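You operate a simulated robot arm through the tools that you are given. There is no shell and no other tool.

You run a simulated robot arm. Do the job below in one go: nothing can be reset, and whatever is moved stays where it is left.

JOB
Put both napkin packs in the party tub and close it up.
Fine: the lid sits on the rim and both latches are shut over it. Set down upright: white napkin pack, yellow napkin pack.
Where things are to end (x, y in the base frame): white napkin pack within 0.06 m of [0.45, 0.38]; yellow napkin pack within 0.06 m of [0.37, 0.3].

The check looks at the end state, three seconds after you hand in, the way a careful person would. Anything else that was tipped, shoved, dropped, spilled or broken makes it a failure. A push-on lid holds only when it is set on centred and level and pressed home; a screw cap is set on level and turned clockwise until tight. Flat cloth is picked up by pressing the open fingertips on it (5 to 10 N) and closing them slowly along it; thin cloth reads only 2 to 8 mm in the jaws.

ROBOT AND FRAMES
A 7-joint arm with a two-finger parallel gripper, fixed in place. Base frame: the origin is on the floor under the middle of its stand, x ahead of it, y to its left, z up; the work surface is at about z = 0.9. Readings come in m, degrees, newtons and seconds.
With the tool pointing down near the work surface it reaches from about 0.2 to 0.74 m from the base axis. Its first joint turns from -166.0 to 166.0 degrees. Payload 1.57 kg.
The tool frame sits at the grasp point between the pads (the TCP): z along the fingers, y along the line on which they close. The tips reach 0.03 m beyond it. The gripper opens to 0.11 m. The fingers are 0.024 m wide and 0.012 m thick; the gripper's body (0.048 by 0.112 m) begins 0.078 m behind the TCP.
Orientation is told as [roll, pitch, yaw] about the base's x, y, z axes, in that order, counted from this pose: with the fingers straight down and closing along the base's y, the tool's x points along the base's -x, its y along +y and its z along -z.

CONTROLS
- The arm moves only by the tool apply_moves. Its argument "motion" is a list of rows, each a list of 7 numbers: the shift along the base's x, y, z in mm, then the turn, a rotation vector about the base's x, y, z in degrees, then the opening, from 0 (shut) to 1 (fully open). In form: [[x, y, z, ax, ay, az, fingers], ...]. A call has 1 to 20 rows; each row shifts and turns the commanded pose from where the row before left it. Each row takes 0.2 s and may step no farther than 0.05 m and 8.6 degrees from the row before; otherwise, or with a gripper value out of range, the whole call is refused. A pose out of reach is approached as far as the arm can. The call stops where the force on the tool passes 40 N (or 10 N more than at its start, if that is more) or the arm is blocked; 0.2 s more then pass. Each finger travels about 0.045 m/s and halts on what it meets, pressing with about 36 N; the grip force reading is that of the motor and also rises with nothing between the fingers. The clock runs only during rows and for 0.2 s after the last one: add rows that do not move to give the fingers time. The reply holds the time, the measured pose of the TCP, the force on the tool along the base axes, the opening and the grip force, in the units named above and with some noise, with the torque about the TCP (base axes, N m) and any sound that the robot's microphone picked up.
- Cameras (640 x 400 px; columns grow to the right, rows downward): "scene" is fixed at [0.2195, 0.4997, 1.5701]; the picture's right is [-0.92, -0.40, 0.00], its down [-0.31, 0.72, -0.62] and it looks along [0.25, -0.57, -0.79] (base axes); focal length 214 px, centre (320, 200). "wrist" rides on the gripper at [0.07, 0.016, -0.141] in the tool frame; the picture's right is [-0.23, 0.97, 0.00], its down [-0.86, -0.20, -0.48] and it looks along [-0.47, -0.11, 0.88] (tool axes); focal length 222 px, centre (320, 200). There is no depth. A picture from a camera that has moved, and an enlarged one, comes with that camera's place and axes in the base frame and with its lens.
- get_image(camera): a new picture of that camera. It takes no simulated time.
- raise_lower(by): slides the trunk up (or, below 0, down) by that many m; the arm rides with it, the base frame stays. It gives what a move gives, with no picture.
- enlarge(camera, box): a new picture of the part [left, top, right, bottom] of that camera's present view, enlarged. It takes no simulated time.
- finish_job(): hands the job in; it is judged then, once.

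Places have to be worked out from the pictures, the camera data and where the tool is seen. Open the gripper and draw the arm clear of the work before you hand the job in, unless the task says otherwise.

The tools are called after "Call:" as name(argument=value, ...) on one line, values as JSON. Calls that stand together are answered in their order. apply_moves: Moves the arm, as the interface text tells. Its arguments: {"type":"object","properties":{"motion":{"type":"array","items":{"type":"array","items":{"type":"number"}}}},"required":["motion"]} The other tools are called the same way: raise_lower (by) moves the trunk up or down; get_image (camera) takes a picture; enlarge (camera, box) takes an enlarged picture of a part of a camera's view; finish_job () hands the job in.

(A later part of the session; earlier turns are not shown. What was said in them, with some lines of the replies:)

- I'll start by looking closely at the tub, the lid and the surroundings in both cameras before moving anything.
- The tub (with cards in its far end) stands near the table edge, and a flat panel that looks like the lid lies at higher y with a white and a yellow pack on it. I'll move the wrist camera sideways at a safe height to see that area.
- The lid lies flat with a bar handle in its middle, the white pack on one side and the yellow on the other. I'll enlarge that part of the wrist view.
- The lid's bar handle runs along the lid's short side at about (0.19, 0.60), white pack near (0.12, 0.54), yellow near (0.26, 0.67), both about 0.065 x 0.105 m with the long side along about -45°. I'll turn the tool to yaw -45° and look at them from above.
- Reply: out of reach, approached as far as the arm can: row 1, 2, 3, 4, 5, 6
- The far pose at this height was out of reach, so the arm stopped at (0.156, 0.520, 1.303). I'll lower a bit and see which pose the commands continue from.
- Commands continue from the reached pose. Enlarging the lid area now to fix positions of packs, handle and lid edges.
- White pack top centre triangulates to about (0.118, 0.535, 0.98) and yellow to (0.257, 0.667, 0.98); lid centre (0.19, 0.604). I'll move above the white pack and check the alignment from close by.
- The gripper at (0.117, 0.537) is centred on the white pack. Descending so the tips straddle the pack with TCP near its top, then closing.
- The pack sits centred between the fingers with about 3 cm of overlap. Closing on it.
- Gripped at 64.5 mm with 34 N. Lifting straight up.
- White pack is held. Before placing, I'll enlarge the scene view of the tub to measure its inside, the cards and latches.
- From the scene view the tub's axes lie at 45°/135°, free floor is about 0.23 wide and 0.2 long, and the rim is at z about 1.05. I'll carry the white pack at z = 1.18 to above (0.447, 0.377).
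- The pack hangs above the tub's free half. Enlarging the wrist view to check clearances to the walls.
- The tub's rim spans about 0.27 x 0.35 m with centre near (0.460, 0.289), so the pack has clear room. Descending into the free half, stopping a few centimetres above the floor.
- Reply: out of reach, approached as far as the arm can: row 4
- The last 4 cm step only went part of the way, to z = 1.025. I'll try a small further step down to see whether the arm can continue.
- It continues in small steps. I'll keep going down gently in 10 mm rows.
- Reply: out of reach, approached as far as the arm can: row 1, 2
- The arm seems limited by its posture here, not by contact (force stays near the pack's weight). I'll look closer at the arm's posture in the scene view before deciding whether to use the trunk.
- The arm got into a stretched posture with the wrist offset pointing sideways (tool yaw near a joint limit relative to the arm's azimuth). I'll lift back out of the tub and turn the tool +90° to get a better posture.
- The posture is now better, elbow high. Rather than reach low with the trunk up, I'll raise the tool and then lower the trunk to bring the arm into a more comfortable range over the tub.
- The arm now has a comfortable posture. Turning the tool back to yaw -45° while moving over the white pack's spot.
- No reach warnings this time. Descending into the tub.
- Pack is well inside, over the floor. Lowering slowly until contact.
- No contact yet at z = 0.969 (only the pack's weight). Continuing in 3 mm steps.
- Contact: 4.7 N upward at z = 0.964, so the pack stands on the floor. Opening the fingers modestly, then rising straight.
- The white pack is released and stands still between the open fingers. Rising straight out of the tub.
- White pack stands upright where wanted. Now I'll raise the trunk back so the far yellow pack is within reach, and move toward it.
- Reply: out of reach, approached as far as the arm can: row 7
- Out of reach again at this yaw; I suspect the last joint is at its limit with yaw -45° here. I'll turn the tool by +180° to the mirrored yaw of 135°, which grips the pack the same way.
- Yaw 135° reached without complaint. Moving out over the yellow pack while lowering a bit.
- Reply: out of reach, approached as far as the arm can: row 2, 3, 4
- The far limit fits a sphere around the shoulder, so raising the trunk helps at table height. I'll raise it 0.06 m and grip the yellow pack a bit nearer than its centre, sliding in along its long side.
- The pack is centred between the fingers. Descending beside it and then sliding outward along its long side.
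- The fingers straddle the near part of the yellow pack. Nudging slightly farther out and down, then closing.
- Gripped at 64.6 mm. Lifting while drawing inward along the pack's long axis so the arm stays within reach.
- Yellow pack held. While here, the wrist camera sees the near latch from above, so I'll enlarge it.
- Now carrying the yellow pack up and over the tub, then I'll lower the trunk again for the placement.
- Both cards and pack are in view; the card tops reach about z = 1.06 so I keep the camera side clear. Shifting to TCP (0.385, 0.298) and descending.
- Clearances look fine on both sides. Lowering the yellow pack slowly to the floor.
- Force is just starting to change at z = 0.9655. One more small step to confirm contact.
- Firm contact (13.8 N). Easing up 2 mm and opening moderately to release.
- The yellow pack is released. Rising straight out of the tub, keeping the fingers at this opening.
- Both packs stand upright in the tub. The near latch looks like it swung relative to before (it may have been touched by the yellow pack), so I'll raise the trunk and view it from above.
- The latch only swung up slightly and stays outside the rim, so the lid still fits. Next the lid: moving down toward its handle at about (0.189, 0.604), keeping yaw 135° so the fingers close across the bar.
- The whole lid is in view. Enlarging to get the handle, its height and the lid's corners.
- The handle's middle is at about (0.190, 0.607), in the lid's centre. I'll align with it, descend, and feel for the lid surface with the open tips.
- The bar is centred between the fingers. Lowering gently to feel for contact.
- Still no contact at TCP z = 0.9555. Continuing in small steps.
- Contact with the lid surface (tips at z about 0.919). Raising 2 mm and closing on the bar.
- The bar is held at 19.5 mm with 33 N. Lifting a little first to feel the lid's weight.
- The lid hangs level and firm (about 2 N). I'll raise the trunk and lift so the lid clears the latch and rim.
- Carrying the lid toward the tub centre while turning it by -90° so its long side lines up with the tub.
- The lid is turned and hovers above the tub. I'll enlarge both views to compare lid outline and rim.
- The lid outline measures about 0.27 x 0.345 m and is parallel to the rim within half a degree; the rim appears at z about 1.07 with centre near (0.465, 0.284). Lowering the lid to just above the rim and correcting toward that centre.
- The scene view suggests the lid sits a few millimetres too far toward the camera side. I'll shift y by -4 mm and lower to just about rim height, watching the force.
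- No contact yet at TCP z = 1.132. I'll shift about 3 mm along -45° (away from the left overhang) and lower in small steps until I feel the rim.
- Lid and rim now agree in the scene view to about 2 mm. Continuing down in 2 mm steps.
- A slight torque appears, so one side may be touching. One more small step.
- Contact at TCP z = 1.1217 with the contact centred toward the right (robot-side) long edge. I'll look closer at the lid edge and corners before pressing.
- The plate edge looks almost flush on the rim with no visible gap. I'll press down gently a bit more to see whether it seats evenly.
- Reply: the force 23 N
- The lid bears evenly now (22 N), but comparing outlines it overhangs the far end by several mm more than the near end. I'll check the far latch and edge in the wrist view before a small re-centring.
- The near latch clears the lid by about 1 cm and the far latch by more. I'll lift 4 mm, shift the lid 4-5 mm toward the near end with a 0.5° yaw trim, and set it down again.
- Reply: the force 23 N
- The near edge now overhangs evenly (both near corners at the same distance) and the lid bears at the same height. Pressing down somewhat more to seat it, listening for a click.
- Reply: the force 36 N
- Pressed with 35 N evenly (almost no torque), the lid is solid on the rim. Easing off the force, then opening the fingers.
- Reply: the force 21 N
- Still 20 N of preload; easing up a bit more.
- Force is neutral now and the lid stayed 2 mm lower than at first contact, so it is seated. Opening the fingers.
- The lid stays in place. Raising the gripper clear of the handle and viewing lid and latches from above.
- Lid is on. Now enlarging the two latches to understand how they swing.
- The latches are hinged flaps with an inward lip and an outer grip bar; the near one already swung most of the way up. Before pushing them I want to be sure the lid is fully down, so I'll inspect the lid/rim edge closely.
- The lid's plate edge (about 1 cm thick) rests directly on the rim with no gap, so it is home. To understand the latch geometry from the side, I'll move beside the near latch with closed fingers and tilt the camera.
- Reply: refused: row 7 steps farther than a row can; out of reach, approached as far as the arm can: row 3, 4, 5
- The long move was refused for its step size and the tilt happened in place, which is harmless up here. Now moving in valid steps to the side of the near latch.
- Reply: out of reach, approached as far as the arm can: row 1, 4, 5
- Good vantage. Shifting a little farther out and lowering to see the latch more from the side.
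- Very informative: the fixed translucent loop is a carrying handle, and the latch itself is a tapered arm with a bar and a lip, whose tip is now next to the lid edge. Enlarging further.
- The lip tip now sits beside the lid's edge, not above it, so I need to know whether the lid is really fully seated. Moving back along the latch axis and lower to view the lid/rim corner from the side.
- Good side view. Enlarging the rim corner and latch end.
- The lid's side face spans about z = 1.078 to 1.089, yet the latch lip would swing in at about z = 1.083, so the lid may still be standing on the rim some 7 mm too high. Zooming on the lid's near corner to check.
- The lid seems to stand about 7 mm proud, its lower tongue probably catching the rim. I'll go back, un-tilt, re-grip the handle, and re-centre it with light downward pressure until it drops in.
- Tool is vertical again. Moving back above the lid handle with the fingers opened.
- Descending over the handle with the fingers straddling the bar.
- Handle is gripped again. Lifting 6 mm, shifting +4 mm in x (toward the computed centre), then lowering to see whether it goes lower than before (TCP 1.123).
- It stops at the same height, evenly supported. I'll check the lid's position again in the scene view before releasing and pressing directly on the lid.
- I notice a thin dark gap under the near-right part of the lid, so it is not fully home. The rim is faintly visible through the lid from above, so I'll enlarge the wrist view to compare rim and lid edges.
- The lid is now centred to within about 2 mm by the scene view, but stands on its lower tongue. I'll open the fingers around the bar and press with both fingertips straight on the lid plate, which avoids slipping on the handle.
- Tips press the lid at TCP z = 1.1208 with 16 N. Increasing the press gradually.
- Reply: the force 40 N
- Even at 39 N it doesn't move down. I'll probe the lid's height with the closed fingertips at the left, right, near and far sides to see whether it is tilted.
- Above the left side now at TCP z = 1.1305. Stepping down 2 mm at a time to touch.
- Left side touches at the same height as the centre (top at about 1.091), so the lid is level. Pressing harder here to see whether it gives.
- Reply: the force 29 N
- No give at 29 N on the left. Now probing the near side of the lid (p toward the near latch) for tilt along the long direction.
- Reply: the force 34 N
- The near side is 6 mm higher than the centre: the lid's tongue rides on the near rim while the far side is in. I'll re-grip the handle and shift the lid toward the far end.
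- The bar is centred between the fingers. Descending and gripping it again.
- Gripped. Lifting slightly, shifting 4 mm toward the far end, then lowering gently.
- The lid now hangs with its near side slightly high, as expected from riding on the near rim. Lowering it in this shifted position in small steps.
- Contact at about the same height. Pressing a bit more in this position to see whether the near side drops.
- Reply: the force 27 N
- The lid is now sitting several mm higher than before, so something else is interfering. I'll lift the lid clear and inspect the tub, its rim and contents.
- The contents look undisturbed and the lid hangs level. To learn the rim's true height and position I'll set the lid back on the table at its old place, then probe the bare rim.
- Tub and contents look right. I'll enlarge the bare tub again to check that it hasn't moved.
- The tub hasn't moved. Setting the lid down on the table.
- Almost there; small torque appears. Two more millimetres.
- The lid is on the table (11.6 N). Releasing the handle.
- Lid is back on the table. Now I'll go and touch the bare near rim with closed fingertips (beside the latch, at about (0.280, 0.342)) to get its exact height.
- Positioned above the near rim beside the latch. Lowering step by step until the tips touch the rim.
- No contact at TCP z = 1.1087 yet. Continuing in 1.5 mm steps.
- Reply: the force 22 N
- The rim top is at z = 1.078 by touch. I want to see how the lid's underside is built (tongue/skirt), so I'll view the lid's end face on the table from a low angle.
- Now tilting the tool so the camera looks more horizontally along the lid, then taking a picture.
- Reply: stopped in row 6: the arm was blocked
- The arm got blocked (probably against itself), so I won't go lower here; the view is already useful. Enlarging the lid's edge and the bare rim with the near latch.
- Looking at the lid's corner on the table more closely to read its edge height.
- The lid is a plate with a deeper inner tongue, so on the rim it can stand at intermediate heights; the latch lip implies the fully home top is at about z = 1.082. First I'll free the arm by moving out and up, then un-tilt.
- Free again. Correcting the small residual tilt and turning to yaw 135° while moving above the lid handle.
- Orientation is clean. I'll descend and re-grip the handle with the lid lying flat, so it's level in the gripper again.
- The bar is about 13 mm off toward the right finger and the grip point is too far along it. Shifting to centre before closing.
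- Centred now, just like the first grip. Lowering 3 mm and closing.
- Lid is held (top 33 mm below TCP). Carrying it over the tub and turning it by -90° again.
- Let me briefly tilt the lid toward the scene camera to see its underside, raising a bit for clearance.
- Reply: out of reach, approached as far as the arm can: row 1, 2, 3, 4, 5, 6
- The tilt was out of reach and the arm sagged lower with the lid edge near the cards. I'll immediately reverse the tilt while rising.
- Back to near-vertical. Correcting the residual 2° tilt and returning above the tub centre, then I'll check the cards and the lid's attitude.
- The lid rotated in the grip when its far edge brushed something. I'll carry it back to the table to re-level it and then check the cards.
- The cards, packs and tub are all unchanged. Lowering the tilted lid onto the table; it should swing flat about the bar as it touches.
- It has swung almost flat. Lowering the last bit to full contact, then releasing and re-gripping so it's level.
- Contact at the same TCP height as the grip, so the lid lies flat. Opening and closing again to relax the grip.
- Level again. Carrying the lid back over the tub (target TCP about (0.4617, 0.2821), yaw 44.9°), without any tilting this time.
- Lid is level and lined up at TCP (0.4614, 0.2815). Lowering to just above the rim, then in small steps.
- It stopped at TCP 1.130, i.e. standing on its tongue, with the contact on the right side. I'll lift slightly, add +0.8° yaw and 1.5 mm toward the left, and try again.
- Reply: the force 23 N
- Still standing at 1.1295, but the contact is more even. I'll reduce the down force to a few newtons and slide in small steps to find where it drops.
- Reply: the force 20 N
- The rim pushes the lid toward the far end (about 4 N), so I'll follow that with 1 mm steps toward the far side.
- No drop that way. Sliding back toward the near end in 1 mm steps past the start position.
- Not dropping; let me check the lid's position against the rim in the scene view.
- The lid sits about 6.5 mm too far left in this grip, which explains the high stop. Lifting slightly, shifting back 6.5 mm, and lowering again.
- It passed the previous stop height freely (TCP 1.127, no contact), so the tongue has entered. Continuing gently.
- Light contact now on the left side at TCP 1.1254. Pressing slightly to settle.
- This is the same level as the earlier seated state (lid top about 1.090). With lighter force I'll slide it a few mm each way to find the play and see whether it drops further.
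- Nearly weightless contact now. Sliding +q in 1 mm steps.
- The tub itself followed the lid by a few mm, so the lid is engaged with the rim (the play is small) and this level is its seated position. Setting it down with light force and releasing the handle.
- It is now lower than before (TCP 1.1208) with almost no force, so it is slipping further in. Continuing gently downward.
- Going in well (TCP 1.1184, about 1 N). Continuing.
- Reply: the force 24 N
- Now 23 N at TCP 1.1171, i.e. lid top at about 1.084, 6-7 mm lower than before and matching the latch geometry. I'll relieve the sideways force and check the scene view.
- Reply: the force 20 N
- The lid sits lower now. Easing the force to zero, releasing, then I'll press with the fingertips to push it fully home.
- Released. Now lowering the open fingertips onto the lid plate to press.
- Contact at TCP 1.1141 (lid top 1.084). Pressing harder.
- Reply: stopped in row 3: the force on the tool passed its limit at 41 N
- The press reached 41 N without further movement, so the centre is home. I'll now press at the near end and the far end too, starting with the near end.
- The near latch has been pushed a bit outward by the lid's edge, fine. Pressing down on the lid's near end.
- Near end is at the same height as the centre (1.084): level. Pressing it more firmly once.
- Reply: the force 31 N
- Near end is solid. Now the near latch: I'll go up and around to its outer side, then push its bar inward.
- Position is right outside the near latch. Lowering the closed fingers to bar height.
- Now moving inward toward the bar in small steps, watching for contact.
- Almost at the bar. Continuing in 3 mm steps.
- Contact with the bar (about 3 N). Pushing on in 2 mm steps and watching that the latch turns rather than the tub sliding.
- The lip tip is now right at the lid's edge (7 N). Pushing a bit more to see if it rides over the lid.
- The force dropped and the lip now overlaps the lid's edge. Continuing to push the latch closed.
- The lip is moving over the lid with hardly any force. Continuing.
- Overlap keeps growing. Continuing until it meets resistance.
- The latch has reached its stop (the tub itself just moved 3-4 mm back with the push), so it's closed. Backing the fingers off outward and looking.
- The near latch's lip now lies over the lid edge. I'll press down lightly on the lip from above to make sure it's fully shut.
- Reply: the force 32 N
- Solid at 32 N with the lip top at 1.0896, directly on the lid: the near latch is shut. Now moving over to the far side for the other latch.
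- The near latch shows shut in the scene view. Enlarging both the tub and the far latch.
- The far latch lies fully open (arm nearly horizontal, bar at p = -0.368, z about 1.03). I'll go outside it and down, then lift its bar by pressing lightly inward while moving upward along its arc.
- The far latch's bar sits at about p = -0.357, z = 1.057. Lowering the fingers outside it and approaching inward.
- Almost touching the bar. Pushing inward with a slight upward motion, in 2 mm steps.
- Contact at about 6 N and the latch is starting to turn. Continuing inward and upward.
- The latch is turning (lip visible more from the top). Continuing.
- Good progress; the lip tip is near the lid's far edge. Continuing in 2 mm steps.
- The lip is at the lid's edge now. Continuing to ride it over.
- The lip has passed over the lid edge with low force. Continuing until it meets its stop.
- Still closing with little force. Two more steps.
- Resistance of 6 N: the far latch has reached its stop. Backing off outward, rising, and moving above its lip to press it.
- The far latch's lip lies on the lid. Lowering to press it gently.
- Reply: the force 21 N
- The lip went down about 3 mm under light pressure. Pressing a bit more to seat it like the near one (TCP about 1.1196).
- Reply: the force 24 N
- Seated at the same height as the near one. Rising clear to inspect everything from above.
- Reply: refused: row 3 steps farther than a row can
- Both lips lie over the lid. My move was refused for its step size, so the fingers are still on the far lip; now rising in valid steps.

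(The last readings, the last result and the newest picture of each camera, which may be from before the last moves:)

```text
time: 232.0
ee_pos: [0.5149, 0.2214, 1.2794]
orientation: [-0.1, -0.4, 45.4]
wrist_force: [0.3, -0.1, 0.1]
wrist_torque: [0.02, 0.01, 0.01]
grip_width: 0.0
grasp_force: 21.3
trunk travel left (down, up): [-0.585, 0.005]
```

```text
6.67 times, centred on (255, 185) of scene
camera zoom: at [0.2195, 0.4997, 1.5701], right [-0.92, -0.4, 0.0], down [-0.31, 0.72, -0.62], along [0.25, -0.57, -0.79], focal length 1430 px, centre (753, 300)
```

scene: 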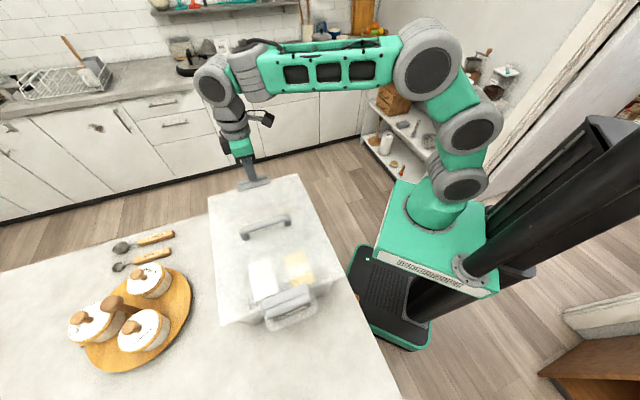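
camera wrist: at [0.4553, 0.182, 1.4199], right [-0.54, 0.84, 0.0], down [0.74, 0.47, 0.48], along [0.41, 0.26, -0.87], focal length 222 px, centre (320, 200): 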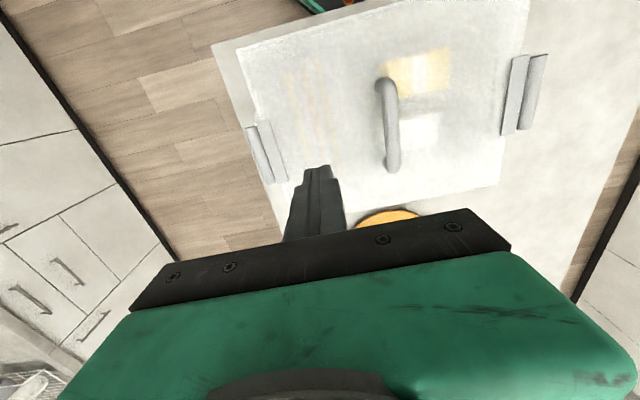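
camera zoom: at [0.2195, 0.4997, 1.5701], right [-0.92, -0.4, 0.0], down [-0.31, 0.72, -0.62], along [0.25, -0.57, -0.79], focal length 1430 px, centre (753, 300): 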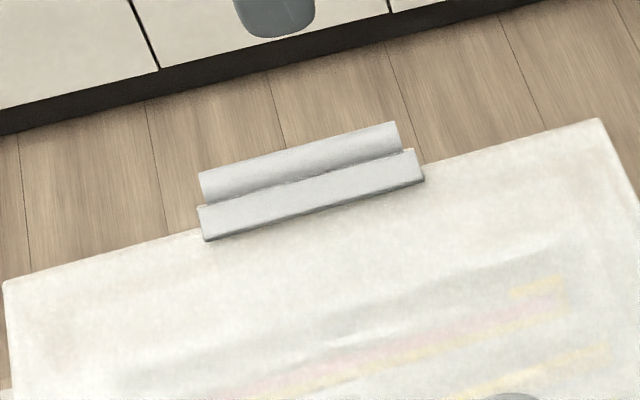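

Both latches look shut from the scene camera. Enlarging the wrist view of each as a last check.

Call:
enlarge(camera="wrist", box=[230, 100, 310, 200])

Call:
enlarge(camera="wrist", box=[470, 30, 580, 150])

Call:
enlarge(camera="scene", box=[195, 255, 355, 345])

```text
4.00 times, centred on (270, 150) of wrist
camera zoom: at [0.4553, 0.182, 1.4199], right [-0.54, 0.84, 0.0], down [0.74, 0.47, 0.48], along [0.41, 0.26, -0.87], focal length 888 px, centre (520, 400)
```

zoom: 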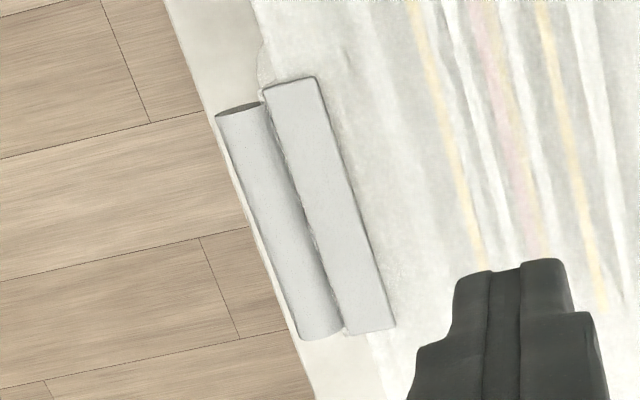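

```text
3.33 times, centred on (525, 90) of wrist
camera zoom: at [0.4553, 0.182, 1.4199], right [-0.54, 0.84, 0.0], down [0.74, 0.47, 0.48], along [0.41, 0.26, -0.87], focal length 740 px, centre (-363, 567)
```

zoom: 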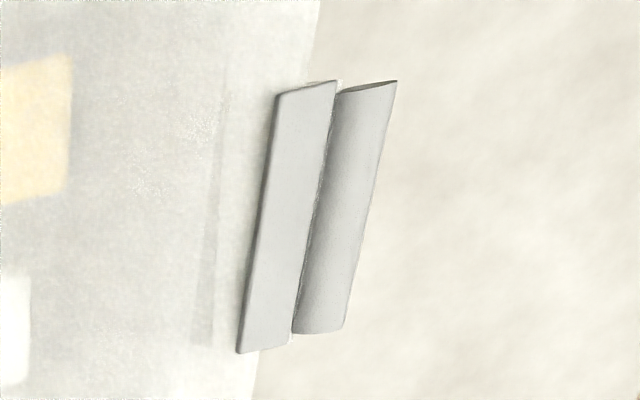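

```text
4.00 times, centred on (275, 300) of scene
camera zoom: at [0.2195, 0.4997, 1.5701], right [-0.92, -0.4, 0.0], down [-0.31, 0.72, -0.62], along [0.25, -0.57, -0.79], focal length 858 px, centre (500, -200)
```

zoom: 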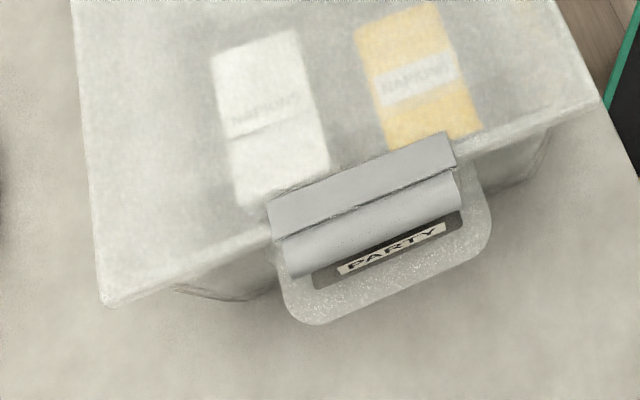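

Both lips overlap the lid by about two thirds of their width and were solid under pressure. Now opening the gripper and drawing the arm clear toward the start pose.

Call:
apply_moves(motion=[[-10, -5, 25, 0, 0, 0, 0], [-25, -10, 15, 0, 0, -7.5, 0.2], [-25, -10, 10, 0, 0, -7.5, 0.4], [-25, -10, 10, 0, 0, -7.5, 0.6], [-25, -10, 10, 0, 0, -7.5, 0.8], [-25, -10, 5, 0, 0, -7.5, 1], [-20, -10, 0, 0, 0, -7.5, 1], [0, 0, 0, 0, 0, 0, 1], [0, 0, 0, 0, 0, 0, 1]])

Call:
get_image(camera="scene")

Call:
get_image(camera="wrist")

```text
time: 234.0
ee_pos: [0.3639, 0.154, 1.3531]
orientation: [-0.3, -0.4, 0.5]
wrist_force: [-0.4, 0.5, -0.2]
wrist_torque: [-0.01, -0.01, -0.01]
grip_width: 0.1101
grasp_force: 0.0
trunk travel left (down, up): [-0.585, 0.005]
```

```text
taken
```

scene: 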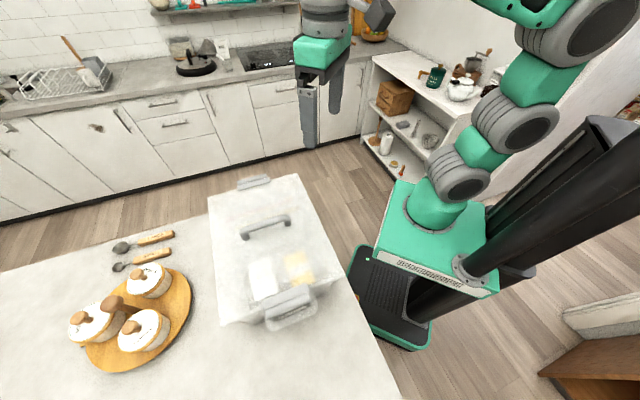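

```text
taken
camera wrist: at [0.2937, 0.1705, 1.494], right [0.22, 0.98, 0.0], down [0.85, -0.19, 0.48], along [0.47, -0.11, -0.87], focal length 222 px, centre (320, 200)
```

wrist: 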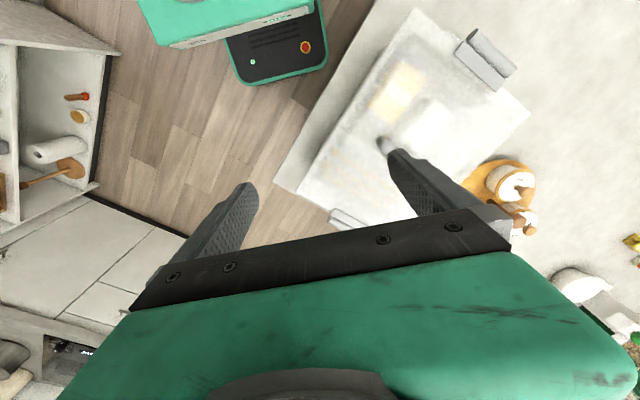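

The lid is on, both latches are down over it, the packs stand upright inside, nothing else has moved, and the arm is clear with the gripper open. Handing in.

Call:
finish_job()

```text
The job is handed in.
```

I put both napkin packs upright in the tub, set the lid on the rim and shut both latches over it. The job is handed in; I don't have the check's verdict.

- **Packs:** I estimate the white pack is about 1 cm from its target and the yellow about 2.5 cm, both inside the 6 cm limit. I worked these out from where I placed them plus how far the tub moved. I did not measure them again after closing the lid.
- **Lid:** It took several tries before it dropped home. It then held when pressed with 41 N at the middle and about 30 N at the near end. I did not press the far end directly.
- **Latches:** Both swung in to their stops, with the lips lying over the lid. Pressed from above, the near one was solid at 32 N and the far one at 22 N.
- **Tub position:** It slid about 1 cm toward the near end while I pushed the far latch closed. I left it there. If the check counts that as shoving, it could be a problem.
- **Other contact:** While I was handling the lid, one edge brushed something near the cards. The cards, the packs and the tub looked unchanged in the pictures I took right after. The canisters, spoons and tray looked undisturbed in the final picture.

The gripper is open and the arm is clear of the work.
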